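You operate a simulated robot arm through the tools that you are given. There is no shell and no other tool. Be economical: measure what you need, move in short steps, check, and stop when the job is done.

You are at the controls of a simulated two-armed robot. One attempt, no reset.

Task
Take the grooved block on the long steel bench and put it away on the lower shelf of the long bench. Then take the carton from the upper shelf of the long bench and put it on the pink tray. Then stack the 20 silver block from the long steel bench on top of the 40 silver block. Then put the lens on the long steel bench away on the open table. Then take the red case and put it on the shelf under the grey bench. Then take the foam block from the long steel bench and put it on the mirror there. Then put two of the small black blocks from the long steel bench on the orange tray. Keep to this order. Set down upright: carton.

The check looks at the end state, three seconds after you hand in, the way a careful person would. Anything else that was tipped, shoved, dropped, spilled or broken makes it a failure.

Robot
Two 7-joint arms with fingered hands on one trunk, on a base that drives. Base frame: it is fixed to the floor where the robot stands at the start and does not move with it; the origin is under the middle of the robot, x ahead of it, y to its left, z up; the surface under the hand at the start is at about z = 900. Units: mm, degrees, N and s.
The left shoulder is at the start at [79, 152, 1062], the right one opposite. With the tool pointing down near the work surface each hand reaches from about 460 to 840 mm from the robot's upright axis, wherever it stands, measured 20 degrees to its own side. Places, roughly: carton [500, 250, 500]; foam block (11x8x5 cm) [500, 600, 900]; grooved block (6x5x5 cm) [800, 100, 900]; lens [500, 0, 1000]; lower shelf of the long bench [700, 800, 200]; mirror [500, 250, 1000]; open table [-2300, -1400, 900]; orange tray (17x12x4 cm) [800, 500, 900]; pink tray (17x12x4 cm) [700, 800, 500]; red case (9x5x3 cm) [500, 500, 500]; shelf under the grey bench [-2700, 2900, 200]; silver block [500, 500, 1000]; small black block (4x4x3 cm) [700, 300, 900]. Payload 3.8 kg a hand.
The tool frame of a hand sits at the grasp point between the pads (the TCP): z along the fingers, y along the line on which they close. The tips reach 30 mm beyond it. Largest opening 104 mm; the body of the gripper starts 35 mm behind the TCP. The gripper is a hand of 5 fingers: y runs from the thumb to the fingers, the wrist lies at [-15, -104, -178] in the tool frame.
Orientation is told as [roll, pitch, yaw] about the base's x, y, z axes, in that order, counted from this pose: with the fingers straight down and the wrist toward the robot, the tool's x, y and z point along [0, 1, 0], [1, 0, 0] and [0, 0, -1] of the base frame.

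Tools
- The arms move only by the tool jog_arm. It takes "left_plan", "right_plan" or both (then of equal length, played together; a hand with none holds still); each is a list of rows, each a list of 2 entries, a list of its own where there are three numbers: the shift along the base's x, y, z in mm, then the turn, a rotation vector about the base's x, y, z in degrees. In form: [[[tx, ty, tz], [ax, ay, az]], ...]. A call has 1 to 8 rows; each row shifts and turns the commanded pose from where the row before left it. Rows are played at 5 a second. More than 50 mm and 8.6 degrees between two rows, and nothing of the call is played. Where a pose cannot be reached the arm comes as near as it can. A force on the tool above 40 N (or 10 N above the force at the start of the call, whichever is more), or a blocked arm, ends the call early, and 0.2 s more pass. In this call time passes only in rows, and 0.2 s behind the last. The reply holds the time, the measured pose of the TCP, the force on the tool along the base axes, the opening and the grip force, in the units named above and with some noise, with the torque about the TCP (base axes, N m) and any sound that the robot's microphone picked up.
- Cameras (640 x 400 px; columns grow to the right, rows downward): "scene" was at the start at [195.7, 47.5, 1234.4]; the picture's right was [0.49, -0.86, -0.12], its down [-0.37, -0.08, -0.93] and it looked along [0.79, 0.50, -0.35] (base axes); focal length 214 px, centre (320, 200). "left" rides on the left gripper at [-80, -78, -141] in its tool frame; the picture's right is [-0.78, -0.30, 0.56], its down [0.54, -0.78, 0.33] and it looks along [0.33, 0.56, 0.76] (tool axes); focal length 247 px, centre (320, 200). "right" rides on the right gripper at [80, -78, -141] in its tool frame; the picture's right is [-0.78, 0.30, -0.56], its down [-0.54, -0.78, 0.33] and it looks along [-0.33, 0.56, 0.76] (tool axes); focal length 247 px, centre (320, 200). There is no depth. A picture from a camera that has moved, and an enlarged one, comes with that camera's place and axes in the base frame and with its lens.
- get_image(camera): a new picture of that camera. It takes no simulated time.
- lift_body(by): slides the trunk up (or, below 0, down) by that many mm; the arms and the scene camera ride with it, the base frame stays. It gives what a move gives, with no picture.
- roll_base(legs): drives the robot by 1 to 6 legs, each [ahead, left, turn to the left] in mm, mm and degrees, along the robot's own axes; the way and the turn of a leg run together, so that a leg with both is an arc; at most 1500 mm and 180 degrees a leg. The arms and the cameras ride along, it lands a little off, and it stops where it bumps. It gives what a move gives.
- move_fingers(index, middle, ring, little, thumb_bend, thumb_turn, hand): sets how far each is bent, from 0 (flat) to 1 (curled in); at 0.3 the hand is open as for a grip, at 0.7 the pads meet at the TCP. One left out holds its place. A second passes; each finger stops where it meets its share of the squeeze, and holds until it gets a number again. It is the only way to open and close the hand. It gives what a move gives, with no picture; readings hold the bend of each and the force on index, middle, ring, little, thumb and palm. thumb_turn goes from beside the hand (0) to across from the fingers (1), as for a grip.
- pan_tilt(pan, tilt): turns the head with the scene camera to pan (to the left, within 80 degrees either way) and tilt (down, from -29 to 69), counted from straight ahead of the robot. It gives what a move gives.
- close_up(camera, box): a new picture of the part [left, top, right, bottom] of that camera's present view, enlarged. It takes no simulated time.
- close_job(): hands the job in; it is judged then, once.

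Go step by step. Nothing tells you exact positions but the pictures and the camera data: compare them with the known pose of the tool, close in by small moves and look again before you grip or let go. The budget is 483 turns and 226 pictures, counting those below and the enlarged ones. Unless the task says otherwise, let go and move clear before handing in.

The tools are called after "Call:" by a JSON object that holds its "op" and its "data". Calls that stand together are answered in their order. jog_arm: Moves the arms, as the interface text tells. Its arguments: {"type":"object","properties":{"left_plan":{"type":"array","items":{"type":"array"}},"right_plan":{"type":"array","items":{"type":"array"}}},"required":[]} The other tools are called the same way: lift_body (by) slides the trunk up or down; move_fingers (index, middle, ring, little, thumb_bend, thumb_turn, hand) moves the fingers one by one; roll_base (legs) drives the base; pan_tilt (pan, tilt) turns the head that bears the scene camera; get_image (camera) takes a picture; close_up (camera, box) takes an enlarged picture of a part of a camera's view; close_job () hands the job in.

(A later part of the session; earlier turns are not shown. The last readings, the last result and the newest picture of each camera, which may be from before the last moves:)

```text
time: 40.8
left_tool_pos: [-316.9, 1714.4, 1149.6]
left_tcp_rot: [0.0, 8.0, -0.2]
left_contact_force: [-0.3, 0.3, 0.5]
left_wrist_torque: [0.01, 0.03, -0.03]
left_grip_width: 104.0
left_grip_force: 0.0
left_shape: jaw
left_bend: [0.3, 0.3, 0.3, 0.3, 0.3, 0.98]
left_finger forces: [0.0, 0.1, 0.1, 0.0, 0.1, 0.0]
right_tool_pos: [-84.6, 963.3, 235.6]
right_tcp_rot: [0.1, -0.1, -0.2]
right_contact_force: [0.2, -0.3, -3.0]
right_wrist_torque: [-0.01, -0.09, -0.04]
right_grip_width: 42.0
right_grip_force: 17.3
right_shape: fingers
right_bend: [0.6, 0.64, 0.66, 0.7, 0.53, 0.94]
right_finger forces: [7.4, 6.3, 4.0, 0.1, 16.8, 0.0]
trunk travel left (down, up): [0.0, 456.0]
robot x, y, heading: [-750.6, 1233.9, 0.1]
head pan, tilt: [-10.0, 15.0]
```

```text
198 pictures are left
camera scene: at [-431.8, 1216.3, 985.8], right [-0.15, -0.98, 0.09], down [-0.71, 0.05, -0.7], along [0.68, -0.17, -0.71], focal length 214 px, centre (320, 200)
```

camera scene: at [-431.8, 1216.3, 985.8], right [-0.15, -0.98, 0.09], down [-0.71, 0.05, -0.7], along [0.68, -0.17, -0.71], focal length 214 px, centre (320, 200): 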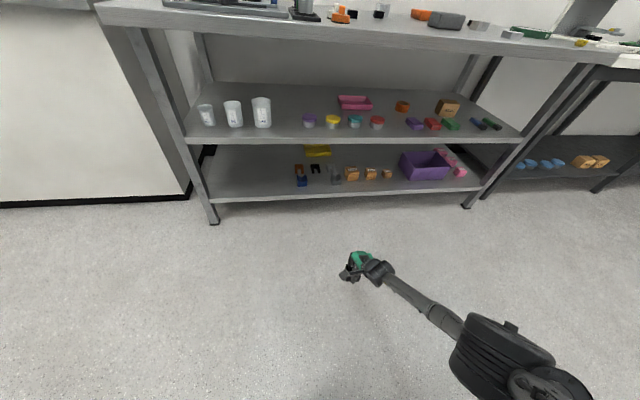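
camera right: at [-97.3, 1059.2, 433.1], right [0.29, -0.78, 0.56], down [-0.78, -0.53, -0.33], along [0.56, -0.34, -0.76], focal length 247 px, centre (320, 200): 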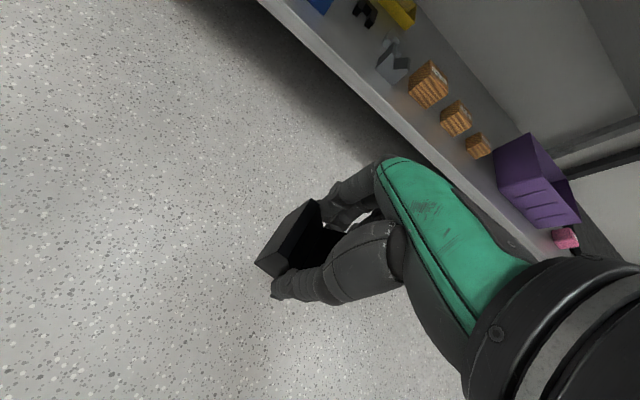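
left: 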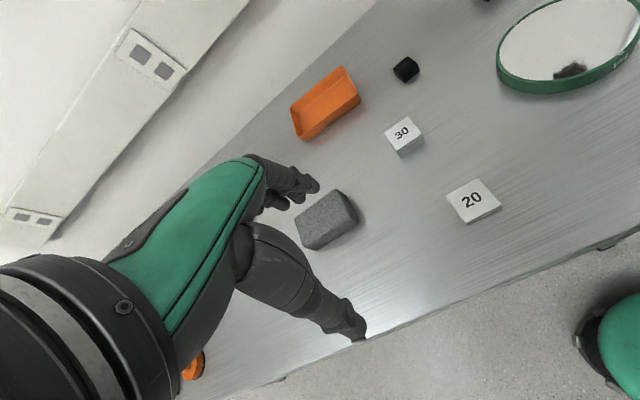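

z≈235 is reachable at this offset. I raise slightly, drive close to the shelf and look.

Call:
{"op": "jog_arm", "data": {"right_plan": [[[0, 0, 30], [0, 0, 0]], [[0, 0, 25], [0, 0, 0]]]}}

Call:
{"op": "roll_base", "data": {"legs": [[0, 46, 0], [370, 0, 0]]}}

Call:
{"op": "get_image", "data": {"camera": "right"}}

Call:
{"op": "get_image", "data": {"camera": "scene"}}

```text
time: 41.4
left_tool_pos: [-316.9, 1714.8, 1150.9]
left_tcp_rot: [0.0, 7.9, -0.3]
left_contact_force: [0.2, 0.3, 0.1]
left_wrist_torque: [0.03, 0.03, -0.02]
left_grip_width: 103.7
left_grip_force: 0.0
left_shape: jaw
left_bend: [0.3, 0.3, 0.3, 0.3, 0.3, 0.98]
left_finger forces: [0.0, 0.1, 0.0, 0.0, 0.0, 0.0]
right_tool_pos: [-86.7, 964.8, 290.8]
right_tcp_rot: [0.0, 0.0, -0.3]
right_contact_force: [-0.5, 0.6, -2.2]
right_wrist_torque: [-0.03, -0.03, 0.01]
right_grip_width: 41.8
right_grip_force: 17.8
right_shape: fingers
right_bend: [0.6, 0.64, 0.66, 0.7, 0.53, 0.94]
right_finger forces: [7.4, 6.3, 4.0, 0.0, 16.7, 0.0]
trunk travel left (down, up): [0.0, 456.0]
robot x, y, heading: [-751.7, 1232.1, -0.1]
head pan, tilt: [-10.0, 15.0]
```

```text
time: 44.3
left_tool_pos: [54.7, 1758.4, 1149.3]
left_tcp_rot: [-0.1, 8.0, -0.4]
left_contact_force: [0.3, -0.1, 0.1]
left_wrist_torque: [0.01, -0.01, 0.0]
left_grip_width: 103.8
left_grip_force: 0.2
left_shape: jaw
left_bend: [0.3, 0.3, 0.3, 0.3, 0.3, 0.98]
left_finger forces: [0.0, 0.1, 0.0, 0.0, 0.0, 0.0]
right_tool_pos: [284.5, 1006.6, 289.7]
right_tcp_rot: [0.0, 0.0, -0.3]
right_contact_force: [-0.1, 0.3, -3.0]
right_wrist_torque: [-0.01, -0.01, -0.03]
right_grip_width: 42.0
right_grip_force: 17.1
right_shape: fingers
right_bend: [0.6, 0.64, 0.66, 0.7, 0.53, 0.94]
right_finger forces: [7.4, 6.3, 4.2, 0.0, 16.6, 0.0]
trunk travel left (down, up): [0.0, 456.0]
robot x, y, heading: [-381.5, 1280.6, -0.4]
head pan, tilt: [-10.0, 15.0]
```

```text
197 pictures are left
camera right: at [206.2, 1085.9, 431.2], right [0.29, -0.78, 0.56], down [-0.78, -0.53, -0.33], along [0.55, -0.34, -0.76], focal length 247 px, centre (320, 200)
```

right: 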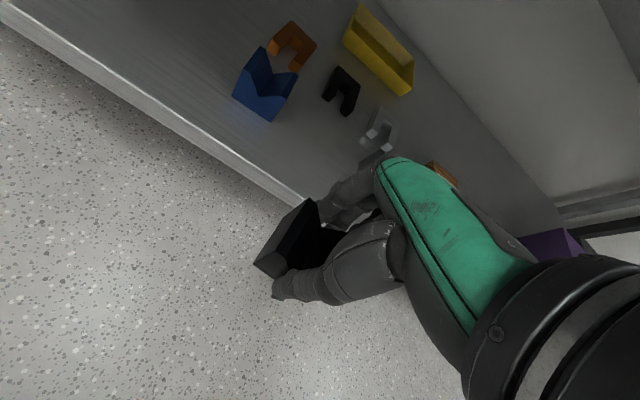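

```text
196 pictures are left
camera scene: at [-62.3, 1259.9, 985.9], right [-0.15, -0.98, 0.09], down [-0.71, 0.05, -0.7], along [0.68, -0.17, -0.71], focal length 214 px, centre (320, 200)
```

scene: 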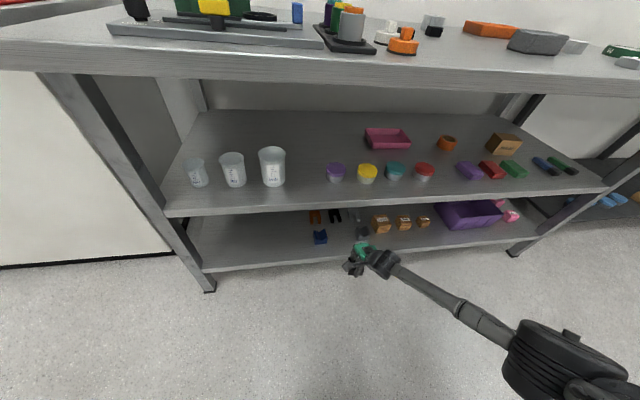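

All consistent: shelf z≈200, edge x≈357. I drive in to the gap.

Call:
{"op": "roll_base", "data": {"legs": [[166, 3, 0.3]]}}

Call:
{"op": "get_image", "data": {"camera": "right"}}

Call:
{"op": "get_image", "data": {"camera": "scene"}}

```text
time: 45.7
left_tool_pos: [217.2, 1763.9, 1149.4]
left_tcp_rot: [0.0, 7.9, 0.2]
left_contact_force: [0.6, 0.1, 0.3]
left_wrist_torque: [0.02, 0.02, -0.01]
left_grip_width: 103.4
left_grip_force: 0.1
left_shape: jaw
left_bend: [0.3, 0.3, 0.3, 0.3, 0.3, 0.98]
left_finger forces: [0.1, 0.0, 0.0, 0.1, 0.0, 0.0]
right_tool_pos: [448.8, 1015.2, 289.1]
right_tcp_rot: [0.0, 0.3, 0.1]
right_contact_force: [1.4, 0.1, -2.1]
right_wrist_torque: [-0.01, 0.02, 0.02]
right_grip_width: 42.4
right_grip_force: 17.4
right_shape: fingers
right_bend: [0.6, 0.64, 0.66, 0.7, 0.53, 0.94]
right_finger forces: [7.4, 6.4, 4.0, 0.0, 16.6, 0.1]
trunk travel left (down, up): [0.0, 456.0]
robot x, y, heading: [-216.4, 1281.8, 0.1]
head pan, tilt: [-10.0, 15.0]
```

```text
195 pictures are left
camera right: at [372.2, 1093.2, 430.0], right [0.3, -0.78, 0.56], down [-0.78, -0.54, -0.33], along [0.55, -0.33, -0.76], focal length 247 px, centre (320, 200)
```

right: 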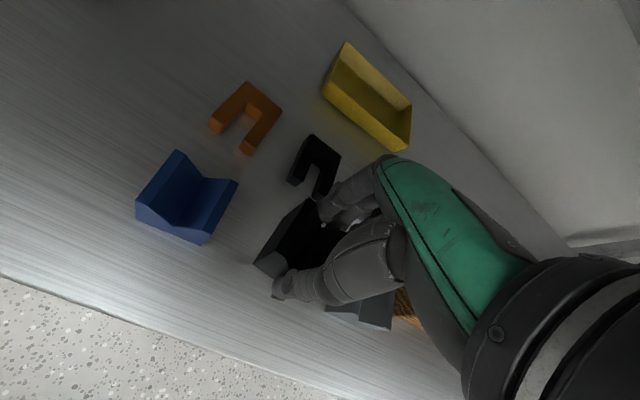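

```text
194 pictures are left
camera scene: at [103.4, 1265.0, 985.6], right [-0.15, -0.99, 0.09], down [-0.72, 0.04, -0.7], along [0.68, -0.17, -0.71], focal length 214 px, centre (320, 200)
```

scene: 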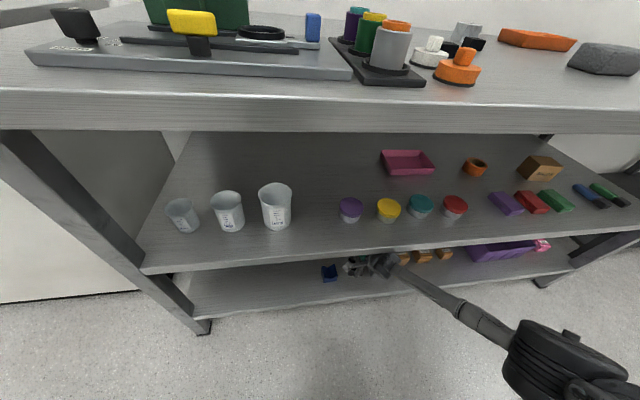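

Call:
{"op": "jog_arm", "data": {"right_plan": [[[4, -3, -25], [0, 0, 0]], [[0, 0, -20], [0, 0, 0]], [[0, 0, -4], [0, 0, 0]], [[0, 0, -2], [0, 0, 0]]]}}

Call:
{"op": "get_image", "data": {"camera": "right"}}

```text
time: 46.7
left_tool_pos: [213.5, 1763.6, 1151.0]
left_tcp_rot: [0.0, 7.9, 0.1]
left_contact_force: [-0.7, 0.2, -0.3]
left_wrist_torque: [-0.03, -0.03, -0.01]
left_grip_width: 103.8
left_grip_force: 0.0
left_shape: jaw
left_bend: [0.3, 0.3, 0.3, 0.3, 0.3, 0.98]
left_finger forces: [0.0, 0.0, 0.0, 0.0, 0.0, 0.0]
right_tool_pos: [453.2, 1011.7, 239.6]
right_tcp_rot: [-0.1, 0.1, 0.1]
right_contact_force: [0.1, 0.8, 0.3]
right_wrist_torque: [0.04, -0.03, -0.02]
right_grip_width: 41.9
right_grip_force: 17.7
right_shape: fingers
right_bend: [0.6, 0.64, 0.66, 0.7, 0.53, 0.94]
right_finger forces: [7.8, 6.3, 4.1, 0.0, 16.9, 0.0]
trunk travel left (down, up): [0.0, 456.0]
robot x, y, heading: [-215.8, 1279.3, -0.1]
head pan, tilt: [-10.0, 15.0]
```

```text
193 pictures are left
camera right: at [375.8, 1090.2, 380.2], right [0.3, -0.78, 0.56], down [-0.78, -0.54, -0.33], along [0.56, -0.33, -0.76], focal length 247 px, centre (320, 200)
```

right: 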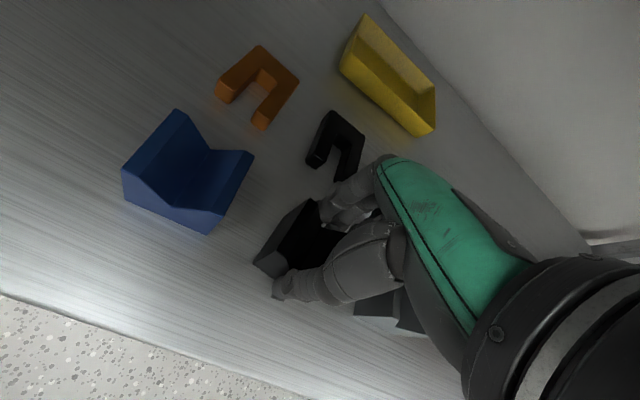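

Contact is felt (weight is off). I settle 2 mm and release gently.

Call:
{"op": "jog_arm", "data": {"right_plan": [[[0, 0, -2], [0, 0, 0]]]}}

Call:
{"op": "move_fingers", "data": {"hand": "right", "index": 0.45, "middle": 0.45, "ring": 0.45, "little": 0.45, "thumb_bend": 0.35}}

Call:
{"op": "get_image", "data": {"camera": "right"}}

```text
time: 47.1
left_tool_pos: [215.1, 1763.3, 1149.6]
left_tcp_rot: [0.0, 8.0, 0.1]
left_contact_force: [-0.1, -0.1, 0.0]
left_wrist_torque: [0.02, 0.0, 0.02]
left_grip_width: 103.6
left_grip_force: 0.1
left_shape: jaw
left_bend: [0.3, 0.3, 0.3, 0.3, 0.3, 0.98]
left_finger forces: [0.0, 0.0, 0.0, 0.0, 0.0, 0.1]
right_tool_pos: [453.3, 1011.0, 238.3]
right_tcp_rot: [0.1, 0.0, 0.1]
right_contact_force: [-2.3, -0.7, 1.4]
right_wrist_torque: [0.07, -0.07, 0.02]
right_grip_width: 42.0
right_grip_force: 17.7
right_shape: fingers
right_bend: [0.6, 0.64, 0.66, 0.7, 0.53, 0.94]
right_finger forces: [7.7, 6.1, 4.2, 0.0, 17.6, 0.0]
trunk travel left (down, up): [0.0, 456.0]
robot x, y, heading: [-216.6, 1282.3, 0.2]
head pan, tilt: [-10.0, 15.0]
```

```text
time: 48.1
left_tool_pos: [214.3, 1763.6, 1150.9]
left_tcp_rot: [0.0, 8.0, 0.1]
left_contact_force: [-0.1, 0.0, 0.4]
left_wrist_torque: [-0.01, 0.01, 0.02]
left_grip_width: 103.9
left_grip_force: 0.0
left_shape: jaw
left_bend: [0.3, 0.3, 0.3, 0.3, 0.3, 0.98]
left_finger forces: [0.0, 0.0, 0.0, 0.1, 0.1, 0.0]
right_tool_pos: [452.8, 1011.9, 237.2]
right_tcp_rot: [-0.1, 0.2, 0.1]
right_contact_force: [-0.4, 0.1, 0.0]
right_wrist_torque: [-0.01, -0.02, -0.02]
right_grip_width: 77.5
right_grip_force: 0.0
right_shape: fingers
right_bend: [0.45, 0.45, 0.45, 0.45, 0.35, 0.97]
right_finger forces: [0.0, 0.0, 0.0, 0.1, 0.0, 0.0]
trunk travel left (down, up): [0.0, 456.0]
robot x, y, heading: [-218.3, 1280.8, 0.3]
head pan, tilt: [-10.0, 15.0]
```

```text
192 pictures are left
camera right: at [375.8, 1090.2, 378.3], right [0.3, -0.78, 0.56], down [-0.78, -0.54, -0.33], along [0.56, -0.33, -0.76], focal length 247 px, centre (320, 200)
```

right: 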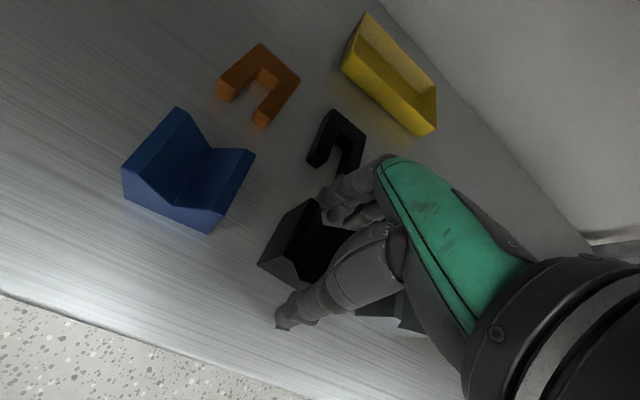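

Released and standing. I lift clear and retreat.

Call:
{"op": "jog_arm", "data": {"right_plan": [[[0, 0, 20], [0, 0, 0]], [[0, 0, 20], [0, 0, 0]], [[0, 0, 18], [0, 0, 0]]]}}

Call:
{"op": "get_image", "data": {"camera": "right"}}

```text
time: 48.9
left_tool_pos: [218.9, 1762.4, 1147.5]
left_tcp_rot: [0.1, 8.2, 0.1]
left_contact_force: [0.3, 0.1, 0.8]
left_wrist_torque: [-0.02, 0.01, -0.02]
left_grip_width: 103.8
left_grip_force: 0.1
left_shape: jaw
left_bend: [0.3, 0.3, 0.3, 0.3, 0.3, 0.98]
left_finger forces: [0.1, 0.0, 0.0, 0.0, 0.0, 0.0]
right_tool_pos: [450.1, 1011.0, 286.9]
right_tcp_rot: [0.0, 0.6, 0.2]
right_contact_force: [0.5, 0.8, 0.3]
right_wrist_torque: [0.02, 0.0, -0.02]
right_grip_width: 77.4
right_grip_force: 0.1
right_shape: fingers
right_bend: [0.45, 0.45, 0.45, 0.45, 0.35, 0.97]
right_finger forces: [0.0, 0.0, 0.0, 0.0, 0.1, 0.0]
trunk travel left (down, up): [0.0, 456.0]
robot x, y, heading: [-217.0, 1284.2, -0.0]
head pan, tilt: [-10.0, 15.0]
```

```text
191 pictures are left
camera right: at [374.0, 1089.9, 428.8], right [0.31, -0.78, 0.55], down [-0.78, -0.54, -0.32], along [0.55, -0.33, -0.77], focal length 247 px, centre (320, 200)
```

right: 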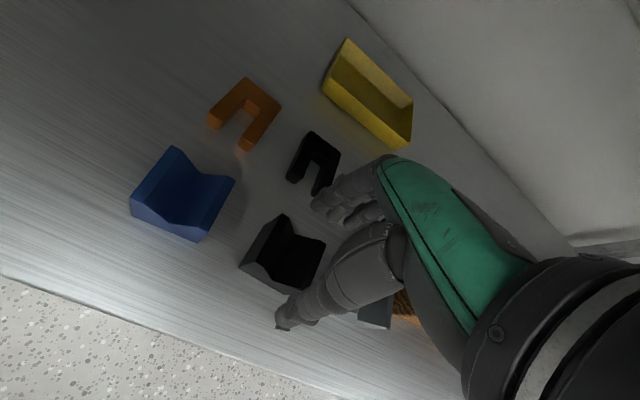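

The robot reports slight pitch, so the wrist may brush the upper shelf. I tip the fingers forward/up (wrist down and back) and retreat.

Call:
{"op": "jog_arm", "data": {"right_plan": [[[0, 0, -4], [0, -6, 0]], [[-5, 0, 2], [0, -8, 0]], [[-10, 0, 2], [0, -6, 0]]]}}

Call:
{"op": "get_image", "data": {"camera": "right"}}

```text
time: 49.7
left_tool_pos: [216.3, 1760.9, 1151.4]
left_tcp_rot: [0.1, 8.0, -0.1]
left_contact_force: [-0.4, 0.2, -0.3]
left_wrist_torque: [-0.01, 0.0, 0.02]
left_grip_width: 103.7
left_grip_force: 0.0
left_shape: jaw
left_bend: [0.3, 0.3, 0.3, 0.3, 0.3, 0.98]
left_finger forces: [0.0, 0.1, 0.0, 0.0, 0.0, 0.0]
right_tool_pos: [464.9, 1036.1, 296.7]
right_tcp_rot: [0.9, -4.6, 2.2]
right_contact_force: [-0.5, 0.5, -0.2]
right_wrist_torque: [0.01, 0.0, 0.02]
right_grip_width: 77.6
right_grip_force: 0.0
right_shape: fingers
right_bend: [0.45, 0.45, 0.45, 0.45, 0.35, 0.97]
right_finger forces: [0.1, 0.0, 0.1, 0.0, 0.0, 0.0]
right hand out of reach, approached as far as the arm can: row 1, 2, 3
trunk travel left (down, up): [0.0, 456.0]
robot x, y, heading: [-217.4, 1281.5, 0.1]
head pan, tilt: [-10.0, 15.0]
```

```text
190 pictures are left
camera right: at [372.6, 1108.9, 433.8], right [0.28, -0.78, 0.56], down [-0.73, -0.56, -0.41], along [0.63, -0.3, -0.72], focal length 247 px, centre (320, 200)
```

right: 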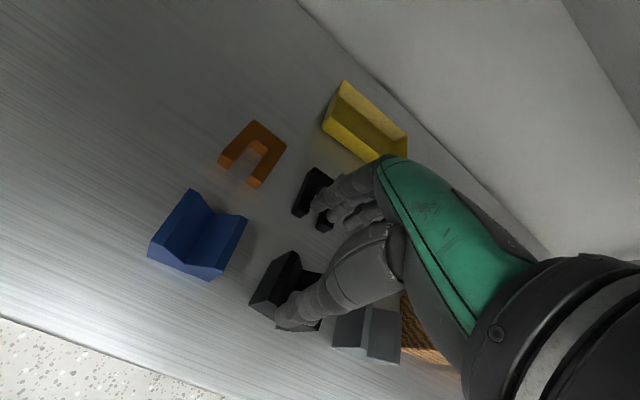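

The wrist limit prevents that tilt; I undo it and check clearance.

Call:
{"op": "jog_arm", "data": {"right_plan": [[[5, 0, 0], [0, 7, 0]], [[5, 0, 0], [0, 7, 0]], [[5, 0, 0], [0, 6, 0]]]}}

Call:
{"op": "get_image", "data": {"camera": "right"}}

Call:
{"op": "close_up", "data": {"camera": "scene", "box": [310, 230, 438, 310]}}

```text
time: 50.7
left_tool_pos: [214.3, 1762.1, 1153.5]
left_tcp_rot: [0.0, 7.8, -0.1]
left_contact_force: [0.2, -0.2, 0.6]
left_wrist_torque: [-0.03, 0.02, -0.01]
left_grip_width: 103.9
left_grip_force: 0.1
left_shape: jaw
left_bend: [0.3, 0.3, 0.3, 0.3, 0.3, 0.98]
left_finger forces: [0.0, 0.1, 0.0, 0.0, 0.1, 0.0]
right_tool_pos: [417.8, 1037.5, 250.5]
right_tcp_rot: [1.8, 20.9, 2.4]
right_contact_force: [0.3, 1.0, 0.5]
right_wrist_torque: [0.01, 0.0, 0.04]
right_grip_width: 77.6
right_grip_force: 0.2
right_shape: fingers
right_bend: [0.45, 0.45, 0.45, 0.45, 0.35, 0.97]
right_finger forces: [0.1, 0.3, 0.3, 0.0, 0.0, 0.0]
trunk travel left (down, up): [0.0, 456.0]
robot x, y, heading: [-215.8, 1279.8, -0.5]
head pan, tilt: [-10.0, 15.0]
stopped in row 3 (right hand): the arm was blocked; the commanded pose is now the measured one
```

```text
189 pictures are left
camera right: at [394.2, 1109.5, 412.2], right [0.5, -0.77, 0.39], down [-0.83, -0.56, -0.05], along [0.26, -0.3, -0.92], focal length 247 px, centre (320, 200)
```

right: 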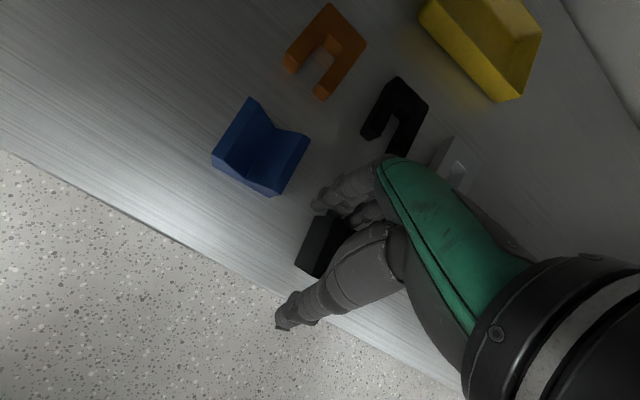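

```text
5.00 times, centred on (374, 270) of scene
camera zoom: at [100.4, 1264.2, 988.3], right [-0.15, -0.98, 0.09], down [-0.71, 0.05, -0.7], along [0.69, -0.17, -0.71], focal length 1072 px, centre (50, -150)
```

zoom: 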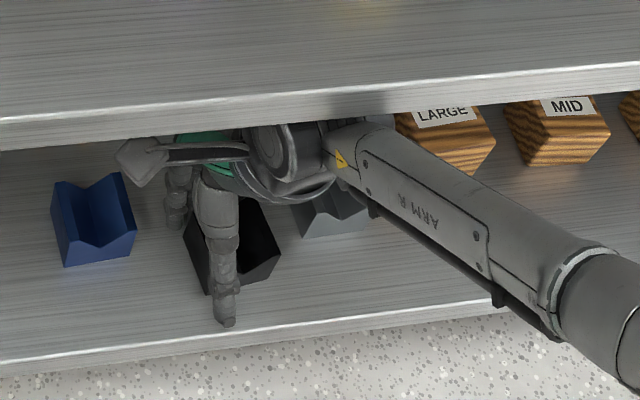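

The commanded pose had reset, so I overshot to +21°. I reverse along the same path.

Call:
{"op": "jog_arm", "data": {"right_plan": [[[13, 0, 13], [0, -7, 0]], [[13, 0, 13], [0, -7, 0]], [[12, 0, 12], [0, -6, 0]]]}}

Call:
{"op": "get_image", "data": {"camera": "right"}}

Call:
{"op": "close_up", "data": {"camera": "scene", "box": [310, 230, 438, 310]}}

```text
time: 51.5
left_tool_pos: [217.1, 1761.8, 1148.9]
left_tcp_rot: [0.1, 8.1, 0.0]
left_contact_force: [-0.1, -0.3, 0.2]
left_wrist_torque: [0.02, 0.0, 0.01]
left_grip_width: 103.6
left_grip_force: 0.1
left_shape: jaw
left_bend: [0.3, 0.3, 0.3, 0.3, 0.3, 0.98]
left_finger forces: [0.0, 0.0, 0.1, 0.1, 0.0, 0.0]
right_tool_pos: [457.2, 1036.6, 284.2]
right_tcp_rot: [1.1, 1.2, 2.4]
right_contact_force: [-0.1, 0.6, 0.1]
right_wrist_torque: [-0.01, 0.0, 0.03]
right_grip_width: 77.6
right_grip_force: 0.0
right_shape: fingers
right_bend: [0.45, 0.45, 0.45, 0.45, 0.35, 0.97]
right_finger forces: [0.0, 0.0, 0.1, 0.0, 0.0, 0.0]
trunk travel left (down, up): [0.0, 456.0]
robot x, y, heading: [-216.5, 1282.6, 0.1]
head pan, tilt: [-10.0, 15.0]
```

```text
187 pictures are left
camera right: at [379.7, 1109.5, 428.0], right [0.34, -0.77, 0.54], down [-0.76, -0.56, -0.33], along [0.55, -0.3, -0.78], focal length 247 px, centre (320, 200)
```

right: 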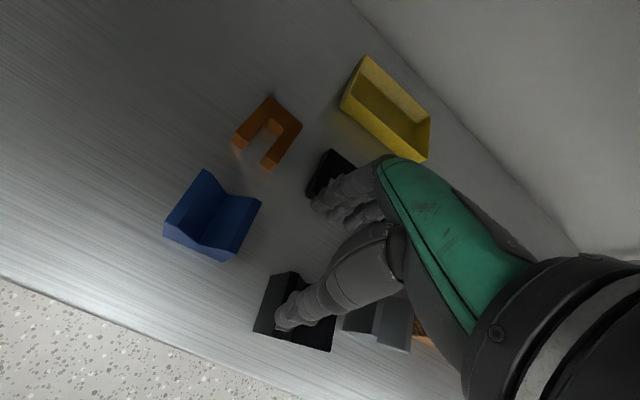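

```text
5.00 times, centred on (374, 270) of scene
camera zoom: at [104.0, 1263.5, 984.6], right [-0.15, -0.98, 0.09], down [-0.72, 0.05, -0.7], along [0.68, -0.17, -0.71], focal length 1072 px, centre (50, -150)
```

zoom: 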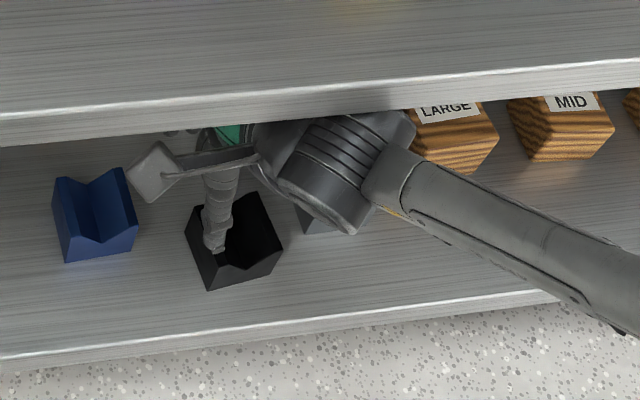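

The block was dragged ~30 mm forward but stands upright on the shelf. I raise a few mm and check whether fingers clear its top.

Call:
{"op": "jog_arm", "data": {"right_plan": [[[0, 0, 6], [0, 0, 0]], [[0, 0, 5], [0, 0, 0]]]}}

Call:
{"op": "close_up", "data": {"camera": "right", "box": [230, 140, 422, 360]}}

```text
time: 52.1
left_tool_pos: [226.0, 1759.7, 1146.0]
left_tcp_rot: [0.2, 8.8, -0.1]
left_contact_force: [0.1, -0.2, 0.1]
left_wrist_torque: [0.0, 0.01, 0.02]
left_grip_width: 103.8
left_grip_force: 0.0
left_shape: jaw
left_bend: [0.3, 0.3, 0.3, 0.3, 0.3, 0.98]
left_finger forces: [0.0, 0.0, 0.0, 0.1, 0.0, 0.0]
right_tool_pos: [452.3, 1037.4, 281.7]
right_tcp_rot: [1.1, 2.2, 2.3]
right_contact_force: [-0.8, 0.3, -0.5]
right_wrist_torque: [0.0, -0.03, 0.0]
right_grip_width: 77.5
right_grip_force: 0.0
right_shape: fingers
right_bend: [0.45, 0.45, 0.45, 0.45, 0.35, 0.97]
right_finger forces: [0.0, 0.0, 0.0, 0.0, 0.1, 0.0]
trunk travel left (down, up): [0.0, 456.0]
robot x, y, heading: [-217.8, 1276.7, 0.2]
head pan, tilt: [-10.0, 15.0]
```

```text
1.82 times, centred on (326, 250) of right
camera zoom: at [377.7, 1109.1, 427.8], right [0.35, -0.77, 0.53], down [-0.77, -0.56, -0.31], along [0.54, -0.3, -0.79], focal length 449 px, centre (309, 109)
```

zoom: 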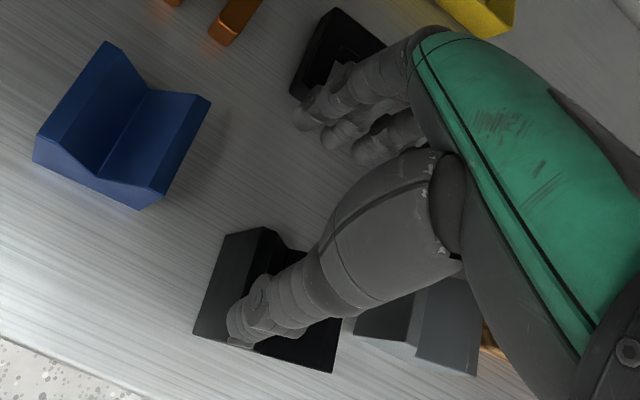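

The wrist is touching the upper shelf. I lower again, pull back 25 mm so the wrist is outside the shelf edge, then raise.

Call:
{"op": "jog_arm", "data": {"right_plan": [[[0, 0, -11], [0, 0, 0]], [[-12, 0, 0], [0, 0, 0]], [[-13, 0, 0], [0, 0, 0]]]}}

Call:
{"op": "close_up", "data": {"camera": "right", "box": [230, 140, 422, 360]}}

Call:
{"op": "close_up", "data": {"camera": "scene", "box": [310, 230, 438, 310]}}

```text
time: 52.9
left_tool_pos: [212.6, 1763.2, 1153.7]
left_tcp_rot: [-0.1, 7.6, -0.1]
left_contact_force: [0.2, -0.7, 1.3]
left_wrist_torque: [0.0, 0.01, 0.0]
left_grip_width: 103.8
left_grip_force: 0.1
left_shape: jaw
left_bend: [0.3, 0.3, 0.3, 0.3, 0.3, 0.98]
left_finger forces: [0.0, 0.0, 0.1, 0.0, 0.1, 0.0]
right_tool_pos: [435.5, 1037.0, 292.6]
right_tcp_rot: [1.2, 0.5, 2.2]
right_contact_force: [0.5, 0.0, -1.2]
right_wrist_torque: [0.01, -0.03, -0.02]
right_grip_width: 77.5
right_grip_force: 0.0
right_shape: fingers
right_bend: [0.45, 0.45, 0.45, 0.45, 0.35, 0.97]
right_finger forces: [0.0, 0.0, 0.0, 0.0, 0.0, 0.1]
trunk travel left (down, up): [0.0, 456.0]
robot x, y, heading: [-219.7, 1282.8, 0.1]
head pan, tilt: [-10.0, 15.0]
```

```text
1.82 times, centred on (326, 250) of right
camera zoom: at [355.2, 1109.6, 435.9], right [0.33, -0.77, 0.54], down [-0.76, -0.56, -0.34], along [0.56, -0.3, -0.77], focal length 449 px, centre (309, 109)
```

zoom: 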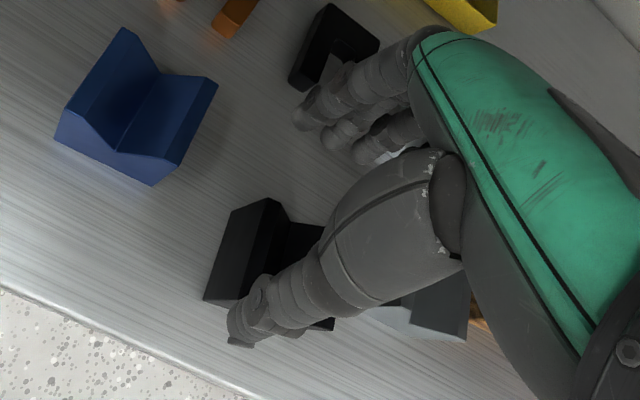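

```text
5.00 times, centred on (374, 270) of scene
camera zoom: at [98.9, 1264.7, 988.1], right [-0.15, -0.98, 0.09], down [-0.71, 0.04, -0.7], along [0.69, -0.17, -0.71], focal length 1072 px, centre (50, -150)
```

zoom: 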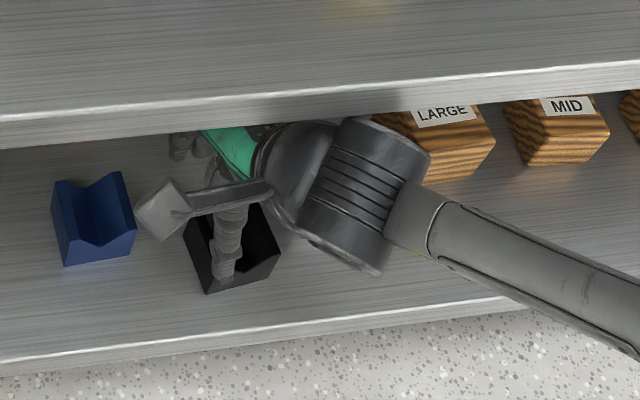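

Call:
{"op": "jog_arm", "data": {"right_plan": [[[-10, 0, 3], [0, 0, 0]], [[-8, 0, 5], [0, 0, 0]], [[0, 0, 6], [0, 0, 0]], [[0, 0, 6], [0, 0, 0]]]}}

Call:
{"op": "close_up", "data": {"camera": "right", "box": [230, 140, 422, 360]}}

```text
time: 53.9
left_tool_pos: [214.1, 1763.0, 1151.0]
left_tcp_rot: [0.0, 8.0, 0.1]
left_contact_force: [-0.1, -0.8, 0.2]
left_wrist_torque: [0.0, -0.01, -0.01]
left_grip_width: 103.9
left_grip_force: 0.1
left_shape: jaw
left_bend: [0.3, 0.3, 0.3, 0.3, 0.3, 0.98]
left_finger forces: [0.0, 0.0, 0.0, 0.0, 0.1, 0.1]
right_tool_pos: [414.7, 1036.7, 308.2]
right_tcp_rot: [1.0, 0.9, 2.2]
right_contact_force: [0.3, 0.0, 0.9]
right_wrist_torque: [-0.01, 0.01, 0.01]
right_grip_width: 77.9
right_grip_force: 0.1
right_shape: fingers
right_bend: [0.45, 0.45, 0.45, 0.45, 0.35, 0.97]
right_finger forces: [0.0, 0.0, 0.0, 0.0, 0.1, 0.0]
trunk travel left (down, up): [0.0, 456.0]
robot x, y, heading: [-221.0, 1278.6, 0.0]
head pan, tilt: [-10.0, 15.0]
```

```text
1.82 times, centred on (326, 250) of right
camera zoom: at [336.7, 1110.2, 451.7], right [0.33, -0.77, 0.54], down [-0.76, -0.56, -0.33], along [0.56, -0.3, -0.78], focal length 449 px, centre (309, 109)
```

zoom: 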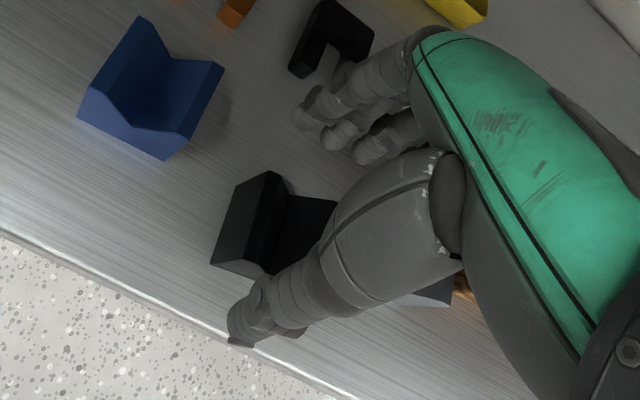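

Now ~25 mm above the block's top; I back out with the base and view the shelf.

Call:
{"op": "roll_base", "data": {"legs": [[-350, 0, 0]]}}

Call:
{"op": "close_up", "data": {"camera": "scene", "box": [270, 150, 430, 250]}}

```text
time: 56.1
left_tool_pos: [-128.9, 1762.0, 1150.0]
left_tcp_rot: [0.1, 7.9, -0.1]
left_contact_force: [-0.2, 0.5, 0.1]
left_wrist_torque: [0.01, -0.04, -0.03]
left_grip_width: 104.0
left_grip_force: 0.1
left_shape: jaw
left_bend: [0.3, 0.3, 0.3, 0.3, 0.3, 0.98]
left_finger forces: [0.0, 0.1, 0.0, 0.0, 0.1, 0.0]
right_tool_pos: [71.6, 1036.8, 308.2]
right_tcp_rot: [1.1, 0.9, 2.1]
right_contact_force: [-0.1, 0.7, 0.1]
right_wrist_torque: [0.0, 0.01, -0.01]
right_grip_width: 77.8
right_grip_force: 0.0
right_shape: fingers
right_bend: [0.45, 0.45, 0.45, 0.45, 0.35, 0.97]
right_finger forces: [0.0, 0.1, 0.1, 0.1, 0.0, 0.0]
trunk travel left (down, up): [0.0, 456.0]
robot x, y, heading: [-563.0, 1280.7, 0.2]
head pan, tilt: [-10.0, 15.0]
```

```text
4.00 times, centred on (350, 200) of scene
camera zoom: at [-243.4, 1264.5, 986.4], right [-0.15, -0.98, 0.09], down [-0.71, 0.05, -0.7], along [0.68, -0.17, -0.71], focal length 858 px, centre (200, 200)
```

zoom: 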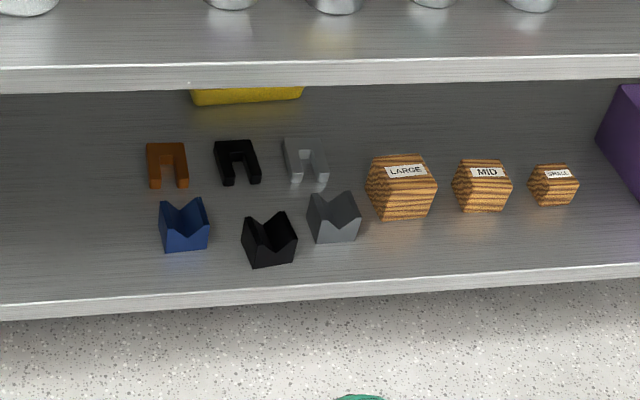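

Grooved block stands in its row, neighbours undisturbed. Next the carton: I move sideways in front of it and look.

Call:
{"op": "roll_base", "data": {"legs": [[0, -720, 0]]}}

Call:
{"op": "jog_arm", "data": {"right_plan": [[[0, 0, 48], [0, 0, 0]], [[0, 0, 48], [0, 0, 0]], [[0, 0, 48], [0, 0, 0]], [[0, 0, 48], [0, 0, 0]], [[0, 0, 48], [0, 0, 0]], [[0, 0, 48], [0, 0, 0]]]}}

Call:
{"op": "pan_tilt", "data": {"pan": -10, "tilt": -5}}

Call:
{"op": "get_image", "data": {"camera": "scene"}}

```text
time: 60.1
left_tool_pos: [-129.6, 1027.9, 1150.7]
left_tcp_rot: [0.0, 7.9, -0.2]
left_contact_force: [0.1, 0.1, 0.1]
left_wrist_torque: [0.04, 0.02, 0.02]
left_grip_width: 103.8
left_grip_force: 0.1
left_shape: jaw
left_bend: [0.3, 0.3, 0.3, 0.3, 0.3, 0.98]
left_finger forces: [0.0, 0.1, 0.1, 0.0, 0.0, 0.0]
right_tool_pos: [70.1, 302.2, 308.8]
right_tcp_rot: [1.1, 0.9, 2.1]
right_contact_force: [-1.3, -0.2, 0.5]
right_wrist_torque: [-0.03, 0.0, 0.01]
right_grip_width: 77.9
right_grip_force: 0.1
right_shape: fingers
right_bend: [0.45, 0.45, 0.45, 0.45, 0.35, 0.97]
right_finger forces: [0.0, 0.0, 0.0, 0.0, 0.1, 0.0]
trunk travel left (down, up): [0.0, 456.0]
robot x, y, heading: [-563.2, 549.0, 0.0]
head pan, tilt: [-10.0, 15.0]
```

```text
time: 61.5
left_tool_pos: [-129.4, 1029.0, 1151.1]
left_tcp_rot: [0.0, 7.9, -0.2]
left_contact_force: [0.2, 0.1, 0.0]
left_wrist_torque: [0.01, 0.0, -0.01]
left_grip_width: 104.0
left_grip_force: 0.1
left_shape: jaw
left_bend: [0.3, 0.3, 0.3, 0.3, 0.3, 0.98]
left_finger forces: [0.0, 0.0, 0.0, 0.0, 0.0, 0.1]
right_tool_pos: [70.7, 302.4, 599.3]
right_tcp_rot: [1.0, 0.8, 2.2]
right_contact_force: [0.6, 0.2, -0.7]
right_wrist_torque: [-0.04, -0.01, 0.02]
right_grip_width: 77.9
right_grip_force: 0.1
right_shape: fingers
right_bend: [0.45, 0.45, 0.45, 0.45, 0.35, 0.97]
right_finger forces: [0.1, 0.0, 0.1, 0.1, 0.0, 0.0]
trunk travel left (down, up): [0.0, 456.0]
robot x, y, heading: [-561.0, 542.7, -0.0]
head pan, tilt: [-10.0, 15.0]
```

```text
time: 62.4
left_tool_pos: [-129.7, 1028.0, 1151.1]
left_tcp_rot: [0.0, 7.8, -0.2]
left_contact_force: [-1.1, 0.0, -0.2]
left_wrist_torque: [-0.02, 0.01, -0.05]
left_grip_width: 103.8
left_grip_force: 0.1
left_shape: jaw
left_bend: [0.3, 0.3, 0.3, 0.3, 0.3, 0.98]
left_finger forces: [0.0, 0.0, 0.1, 0.0, 0.0, 0.0]
right_tool_pos: [70.4, 302.3, 598.4]
right_tcp_rot: [1.0, 0.9, 2.2]
right_contact_force: [-0.6, -0.2, 0.0]
right_wrist_torque: [0.03, -0.03, 0.03]
right_grip_width: 77.5
right_grip_force: 0.1
right_shape: fingers
right_bend: [0.45, 0.45, 0.45, 0.45, 0.35, 0.97]
right_finger forces: [0.0, 0.0, 0.1, 0.0, 0.1, 0.0]
trunk travel left (down, up): [0.0, 456.0]
robot x, y, heading: [-562.7, 547.6, -0.1]
head pan, tilt: [-10.0, -5.0]
```

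```text
180 pictures are left
camera scene: at [-232.9, 531.4, 1016.5], right [-0.15, -0.98, 0.09], down [-0.44, -0.01, -0.9], along [0.89, -0.17, -0.43], focal length 214 px, centre (320, 200)
```

scene: 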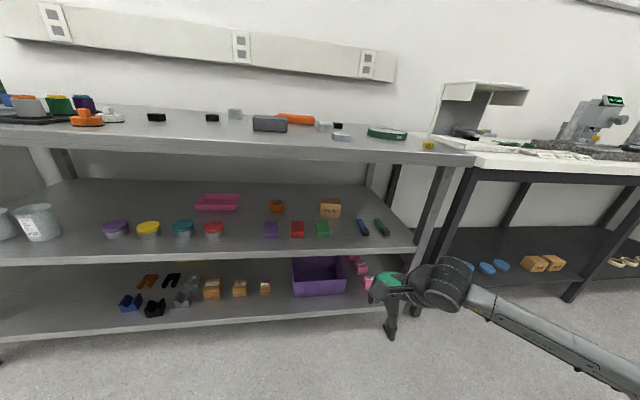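

Call:
{"op": "close_up", "data": {"camera": "scene", "box": [250, 180, 410, 280]}}

Call:
{"op": "close_up", "data": {"camera": "scene", "box": [140, 160, 300, 260]}}

```text
4.00 times, centred on (330, 230) of scene
camera zoom: at [-232.9, 531.4, 1016.5], right [-0.15, -0.98, 0.09], down [-0.44, -0.01, -0.9], along [0.89, -0.17, -0.43], focal length 858 px, centre (280, 80)
```

zoom: 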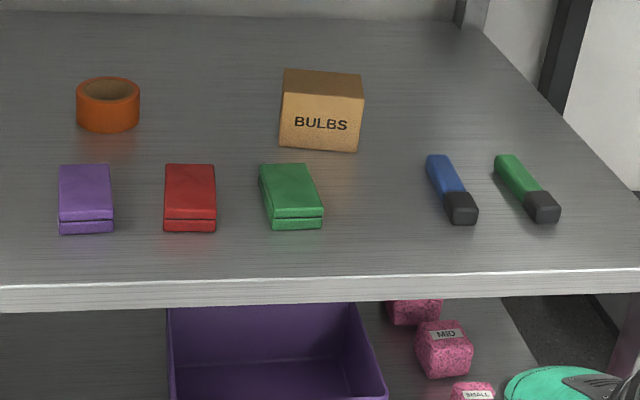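

```text
4.00 times, centred on (220, 210) of scene
camera zoom: at [-232.9, 531.4, 1016.5], right [-0.15, -0.98, 0.09], down [-0.44, -0.01, -0.9], along [0.89, -0.17, -0.43], focal length 858 px, centre (720, 160)
```

zoom: 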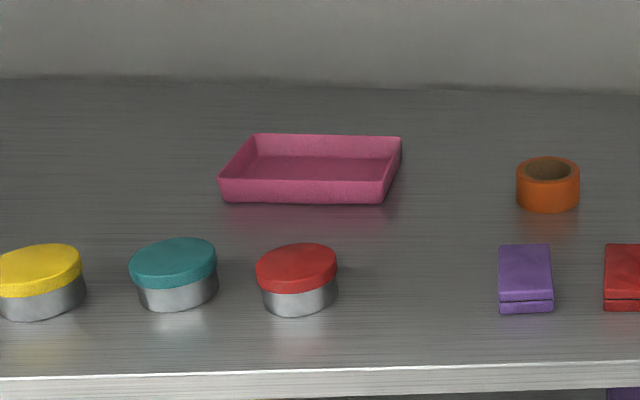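

Carton is about 90 wide × 60 deep × 68 high, centre near (624,317), rotated about −8°; shelf z≈528. I'll grip it across its width with fingers pitched 45° forward. First I turn the right hand.

Call:
{"op": "jog_arm", "data": {"right_plan": [[[0, 0, 6], [0, 0, -8.3]], [[0, 0, 6], [0, 0, -8.3]], [[0, 0, 6], [0, 0, -8.3]], [[0, 0, 6], [0, 0, -8.3]], [[0, 0, 6], [0, 0, -8.3]], [[0, 0, 6], [0, 0, -8.3]], [[0, 0, 6], [0, 0, -8.3]], [[0, 0, 6], [0, 0, -8.3]]]}}

Call:
{"op": "jog_arm", "data": {"right_plan": [[[0, 0, 0], [0, 0, -8.3]], [[0, 0, 0], [0, 0, -8.3]], [[0, 0, 0], [0, 0, -8.3]], [[0, 0, 0], [0, 0, -8.3]], [[0, 0, 0], [-1.1, -7.4, 0]], [[0, 0, 0], [-1.1, -7.4, 0]], [[0, 0, 0], [-1.1, -7.4, 0]], [[0, 0, 0], [-1.1, -7.4, 0]]]}}

Call:
{"op": "get_image", "data": {"camera": "scene"}}

Call:
{"op": "get_image", "data": {"camera": "right"}}

```text
time: 64.2
left_tool_pos: [-129.1, 1029.2, 1150.7]
left_tcp_rot: [-0.1, 7.9, -0.1]
left_contact_force: [-0.3, 0.2, -0.2]
left_wrist_torque: [0.02, -0.02, -0.01]
left_grip_width: 103.6
left_grip_force: 0.0
left_shape: jaw
left_bend: [0.3, 0.3, 0.3, 0.3, 0.3, 0.98]
left_finger forces: [0.0, 0.0, 0.1, 0.0, 0.0, 0.1]
right_tool_pos: [69.9, 302.5, 643.9]
right_tcp_rot: [1.0, 0.8, -64.4]
right_contact_force: [0.2, 0.2, -0.1]
right_wrist_torque: [0.03, 0.02, -0.01]
right_grip_width: 77.7
right_grip_force: 0.0
right_shape: fingers
right_bend: [0.45, 0.45, 0.45, 0.45, 0.35, 0.97]
right_finger forces: [0.0, 0.0, 0.0, 0.0, 0.0, 0.0]
trunk travel left (down, up): [0.0, 456.0]
robot x, y, heading: [-565.9, 547.0, 0.1]
head pan, tilt: [-10.0, -5.0]
```

```text
time: 66.0
left_tool_pos: [-130.0, 1029.0, 1149.7]
left_tcp_rot: [0.1, 7.8, -0.1]
left_contact_force: [0.0, -0.1, -0.7]
left_wrist_torque: [0.01, -0.04, 0.03]
left_grip_width: 103.7
left_grip_force: 0.0
left_shape: jaw
left_bend: [0.3, 0.3, 0.3, 0.3, 0.3, 0.98]
left_finger forces: [0.0, 0.0, 0.0, 0.1, 0.0, 0.0]
right_tool_pos: [70.9, 302.4, 644.3]
right_tcp_rot: [31.1, 0.4, -97.2]
right_contact_force: [1.1, 0.2, 0.0]
right_wrist_torque: [-0.02, 0.02, -0.01]
right_grip_width: 77.8
right_grip_force: 0.1
right_shape: fingers
right_bend: [0.45, 0.45, 0.45, 0.45, 0.35, 0.97]
right_finger forces: [0.0, 0.0, 0.1, 0.1, 0.0, 0.1]
trunk travel left (down, up): [0.0, 456.0]
robot x, y, heading: [-566.0, 549.3, -0.0]
head pan, tilt: [-10.0, -5.0]
```

```text
177 pictures are left
camera scene: at [-232.8, 531.3, 1016.6], right [-0.15, -0.98, 0.09], down [-0.44, -0.01, -0.9], along [0.89, -0.17, -0.43], focal length 214 px, centre (320, 200)
```

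scene: 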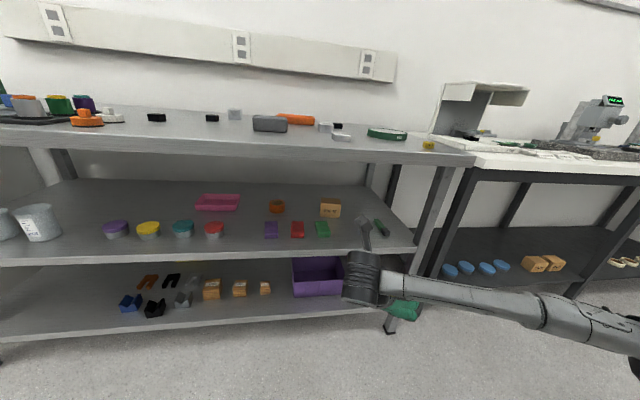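

```text
176 pictures are left
camera right: at [75.3, 377.7, 806.9], right [-0.98, -0.17, 0.07], down [-0.19, 0.81, -0.56], along [0.04, -0.56, -0.83], focal length 247 px, centre (320, 200)
```

right: 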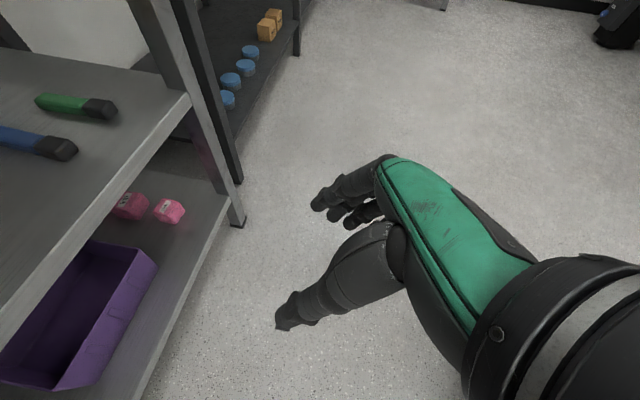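

The forearm sits too far sideways like this. I instead grip front-to-back (60 mm depth) with the wrist behind, pitched ~15° forward; turning the hand back.

Call:
{"op": "jog_arm", "data": {"right_plan": [[[0, 0, 0], [1.1, 7.4, 0]], [[0, 0, 0], [1.1, 7.4, 0]], [[0, 0, 0], [1.1, 7.4, 0]], [[0, 0, 0], [1.1, 7.4, 0]], [[0, 0, 0], [0, 0, 8.2]], [[0, 0, 0], [0, 0, 8.2]], [[0, 0, 0], [0, 0, 8.2]], [[0, 0, 0], [0, 0, 8.2]]]}}

Call:
{"op": "jog_arm", "data": {"right_plan": [[[0, 0, 0], [0, 0, 8.2]], [[0, 0, 0], [0, 0, 8.2]], [[0, 0, 0], [0, 0, 8.2]], [[0, 0, 0], [0, 0, 8.2]], [[0, 0, 0], [0, 0, 8.2]], [[0, 0, 0], [0, 0, 8.2]], [[0, 0, 0], [0, 0, 6.6]]]}}

Call:
{"op": "jog_arm", "data": {"right_plan": [[[0, 0, 0], [-1.2, -7.4, 0]], [[0, 0, 0], [-1.2, -7.4, 0]], [[40, 0, 0], [0, 0, 0]], [[40, 0, 0], [0, 0, 0]]]}}

Call:
{"op": "get_image", "data": {"camera": "scene"}}

```text
time: 67.8
left_tool_pos: [-129.0, 1029.4, 1149.7]
left_tcp_rot: [0.0, 8.0, -0.3]
left_contact_force: [0.2, 0.5, 0.1]
left_wrist_torque: [-0.02, 0.02, 0.0]
left_grip_width: 103.7
left_grip_force: 0.0
left_shape: jaw
left_bend: [0.3, 0.3, 0.3, 0.3, 0.3, 0.98]
left_finger forces: [0.1, 0.1, 0.0, 0.0, 0.1, 0.0]
right_tool_pos: [70.6, 302.7, 644.5]
right_tcp_rot: [0.8, 0.9, -64.5]
right_contact_force: [0.7, 0.0, -0.5]
right_wrist_torque: [-0.02, -0.03, 0.0]
right_grip_width: 77.6
right_grip_force: 0.0
right_shape: fingers
right_bend: [0.45, 0.45, 0.45, 0.45, 0.35, 0.97]
right_finger forces: [0.0, 0.0, 0.0, 0.1, 0.0, 0.0]
trunk travel left (down, up): [0.0, 456.0]
robot x, y, heading: [-562.5, 544.8, -0.3]
head pan, tilt: [-10.0, -5.0]
```

```text
time: 69.4
left_tool_pos: [-129.5, 1029.1, 1151.4]
left_tcp_rot: [0.1, 7.9, -0.2]
left_contact_force: [-0.3, 0.6, -0.2]
left_wrist_torque: [-0.01, 0.01, 0.01]
left_grip_width: 103.7
left_grip_force: 0.1
left_shape: jaw
left_bend: [0.3, 0.3, 0.3, 0.3, 0.3, 0.98]
left_finger forces: [0.0, 0.0, 0.0, 0.0, 0.1, 0.1]
right_tool_pos: [70.8, 301.6, 643.2]
right_tcp_rot: [1.0, 0.9, -8.8]
right_contact_force: [-0.1, 0.1, -0.3]
right_wrist_torque: [0.01, 0.03, -0.01]
right_grip_width: 77.7
right_grip_force: 0.1
right_shape: fingers
right_bend: [0.45, 0.45, 0.45, 0.45, 0.35, 0.97]
right_finger forces: [0.1, 0.0, 0.0, 0.0, 0.0, 0.0]
trunk travel left (down, up): [0.0, 456.0]
robot x, y, heading: [-563.4, 545.5, -0.1]
head pan, tilt: [-10.0, -5.0]
```

```text
time: 70.4
left_tool_pos: [-128.8, 1029.4, 1149.9]
left_tcp_rot: [-0.1, 8.0, -0.1]
left_contact_force: [-0.5, -0.6, 0.7]
left_wrist_torque: [0.0, 0.01, -0.03]
left_grip_width: 103.5
left_grip_force: 0.1
left_shape: jaw
left_bend: [0.3, 0.3, 0.3, 0.3, 0.3, 0.98]
left_finger forces: [0.0, 0.0, 0.0, 0.1, 0.1, 0.0]
right_tool_pos: [150.7, 301.5, 645.0]
right_tcp_rot: [0.9, -14.1, -9.0]
right_contact_force: [0.1, 0.1, -0.4]
right_wrist_torque: [0.0, 0.0, 0.0]
right_grip_width: 77.5
right_grip_force: 0.1
right_shape: fingers
right_bend: [0.45, 0.45, 0.45, 0.45, 0.35, 0.97]
right_finger forces: [0.1, 0.0, 0.0, 0.0, 0.0, 0.0]
trunk travel left (down, up): [0.0, 456.0]
robot x, y, heading: [-563.8, 546.9, -0.1]
head pan, tilt: [-10.0, -5.0]
```

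```text
175 pictures are left
camera scene: at [-232.5, 531.4, 1016.4], right [-0.15, -0.98, 0.09], down [-0.44, -0.01, -0.9], along [0.89, -0.18, -0.43], focal length 214 px, centre (320, 200)
```

scene: 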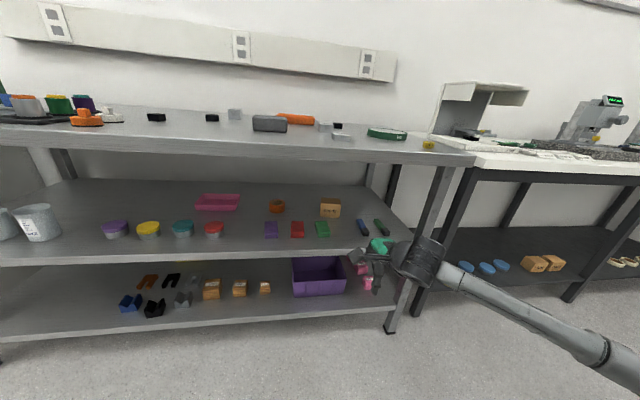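

Call:
{"op": "jog_arm", "data": {"right_plan": [[[30, 0, -10], [-1.2, -7.4, 0]], [[30, 0, -10], [0, 0, 0]], [[20, 0, -10], [0, 0, 0]]]}}

Call:
{"op": "get_image", "data": {"camera": "scene"}}

```text
time: 71.2
left_tool_pos: [-129.1, 1029.2, 1149.4]
left_tcp_rot: [-0.1, 7.9, -0.2]
left_contact_force: [-0.4, -0.3, 0.1]
left_wrist_torque: [-0.01, 0.01, 0.04]
left_grip_width: 103.7
left_grip_force: 0.0
left_shape: jaw
left_bend: [0.3, 0.3, 0.3, 0.3, 0.3, 0.98]
left_finger forces: [0.0, 0.0, 0.0, 0.0, 0.0, 0.1]
right_tool_pos: [230.0, 302.8, 615.8]
right_tcp_rot: [0.9, -21.6, -8.9]
right_contact_force: [-0.2, -0.6, -0.6]
right_wrist_torque: [-0.01, 0.03, -0.01]
right_grip_width: 77.7
right_grip_force: 0.1
right_shape: fingers
right_bend: [0.45, 0.45, 0.45, 0.45, 0.35, 0.97]
right_finger forces: [0.0, 0.0, 0.1, 0.0, 0.0, 0.0]
trunk travel left (down, up): [0.0, 456.0]
robot x, y, heading: [-562.2, 547.4, -0.2]
head pan, tilt: [-10.0, -5.0]
```

```text
174 pictures are left
camera scene: at [-232.5, 531.4, 1016.4], right [-0.15, -0.98, 0.09], down [-0.44, -0.01, -0.9], along [0.89, -0.17, -0.43], focal length 214 px, centre (320, 200)
```

scene: 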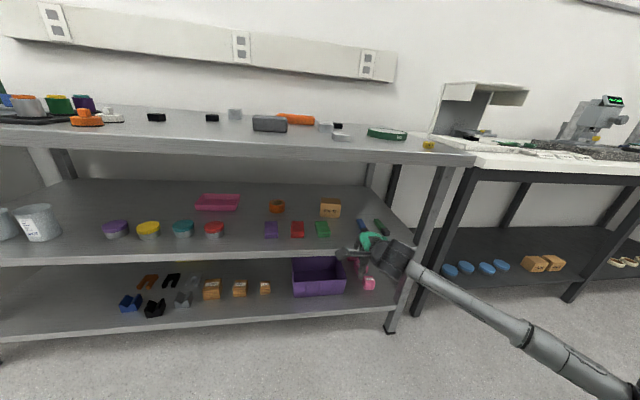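

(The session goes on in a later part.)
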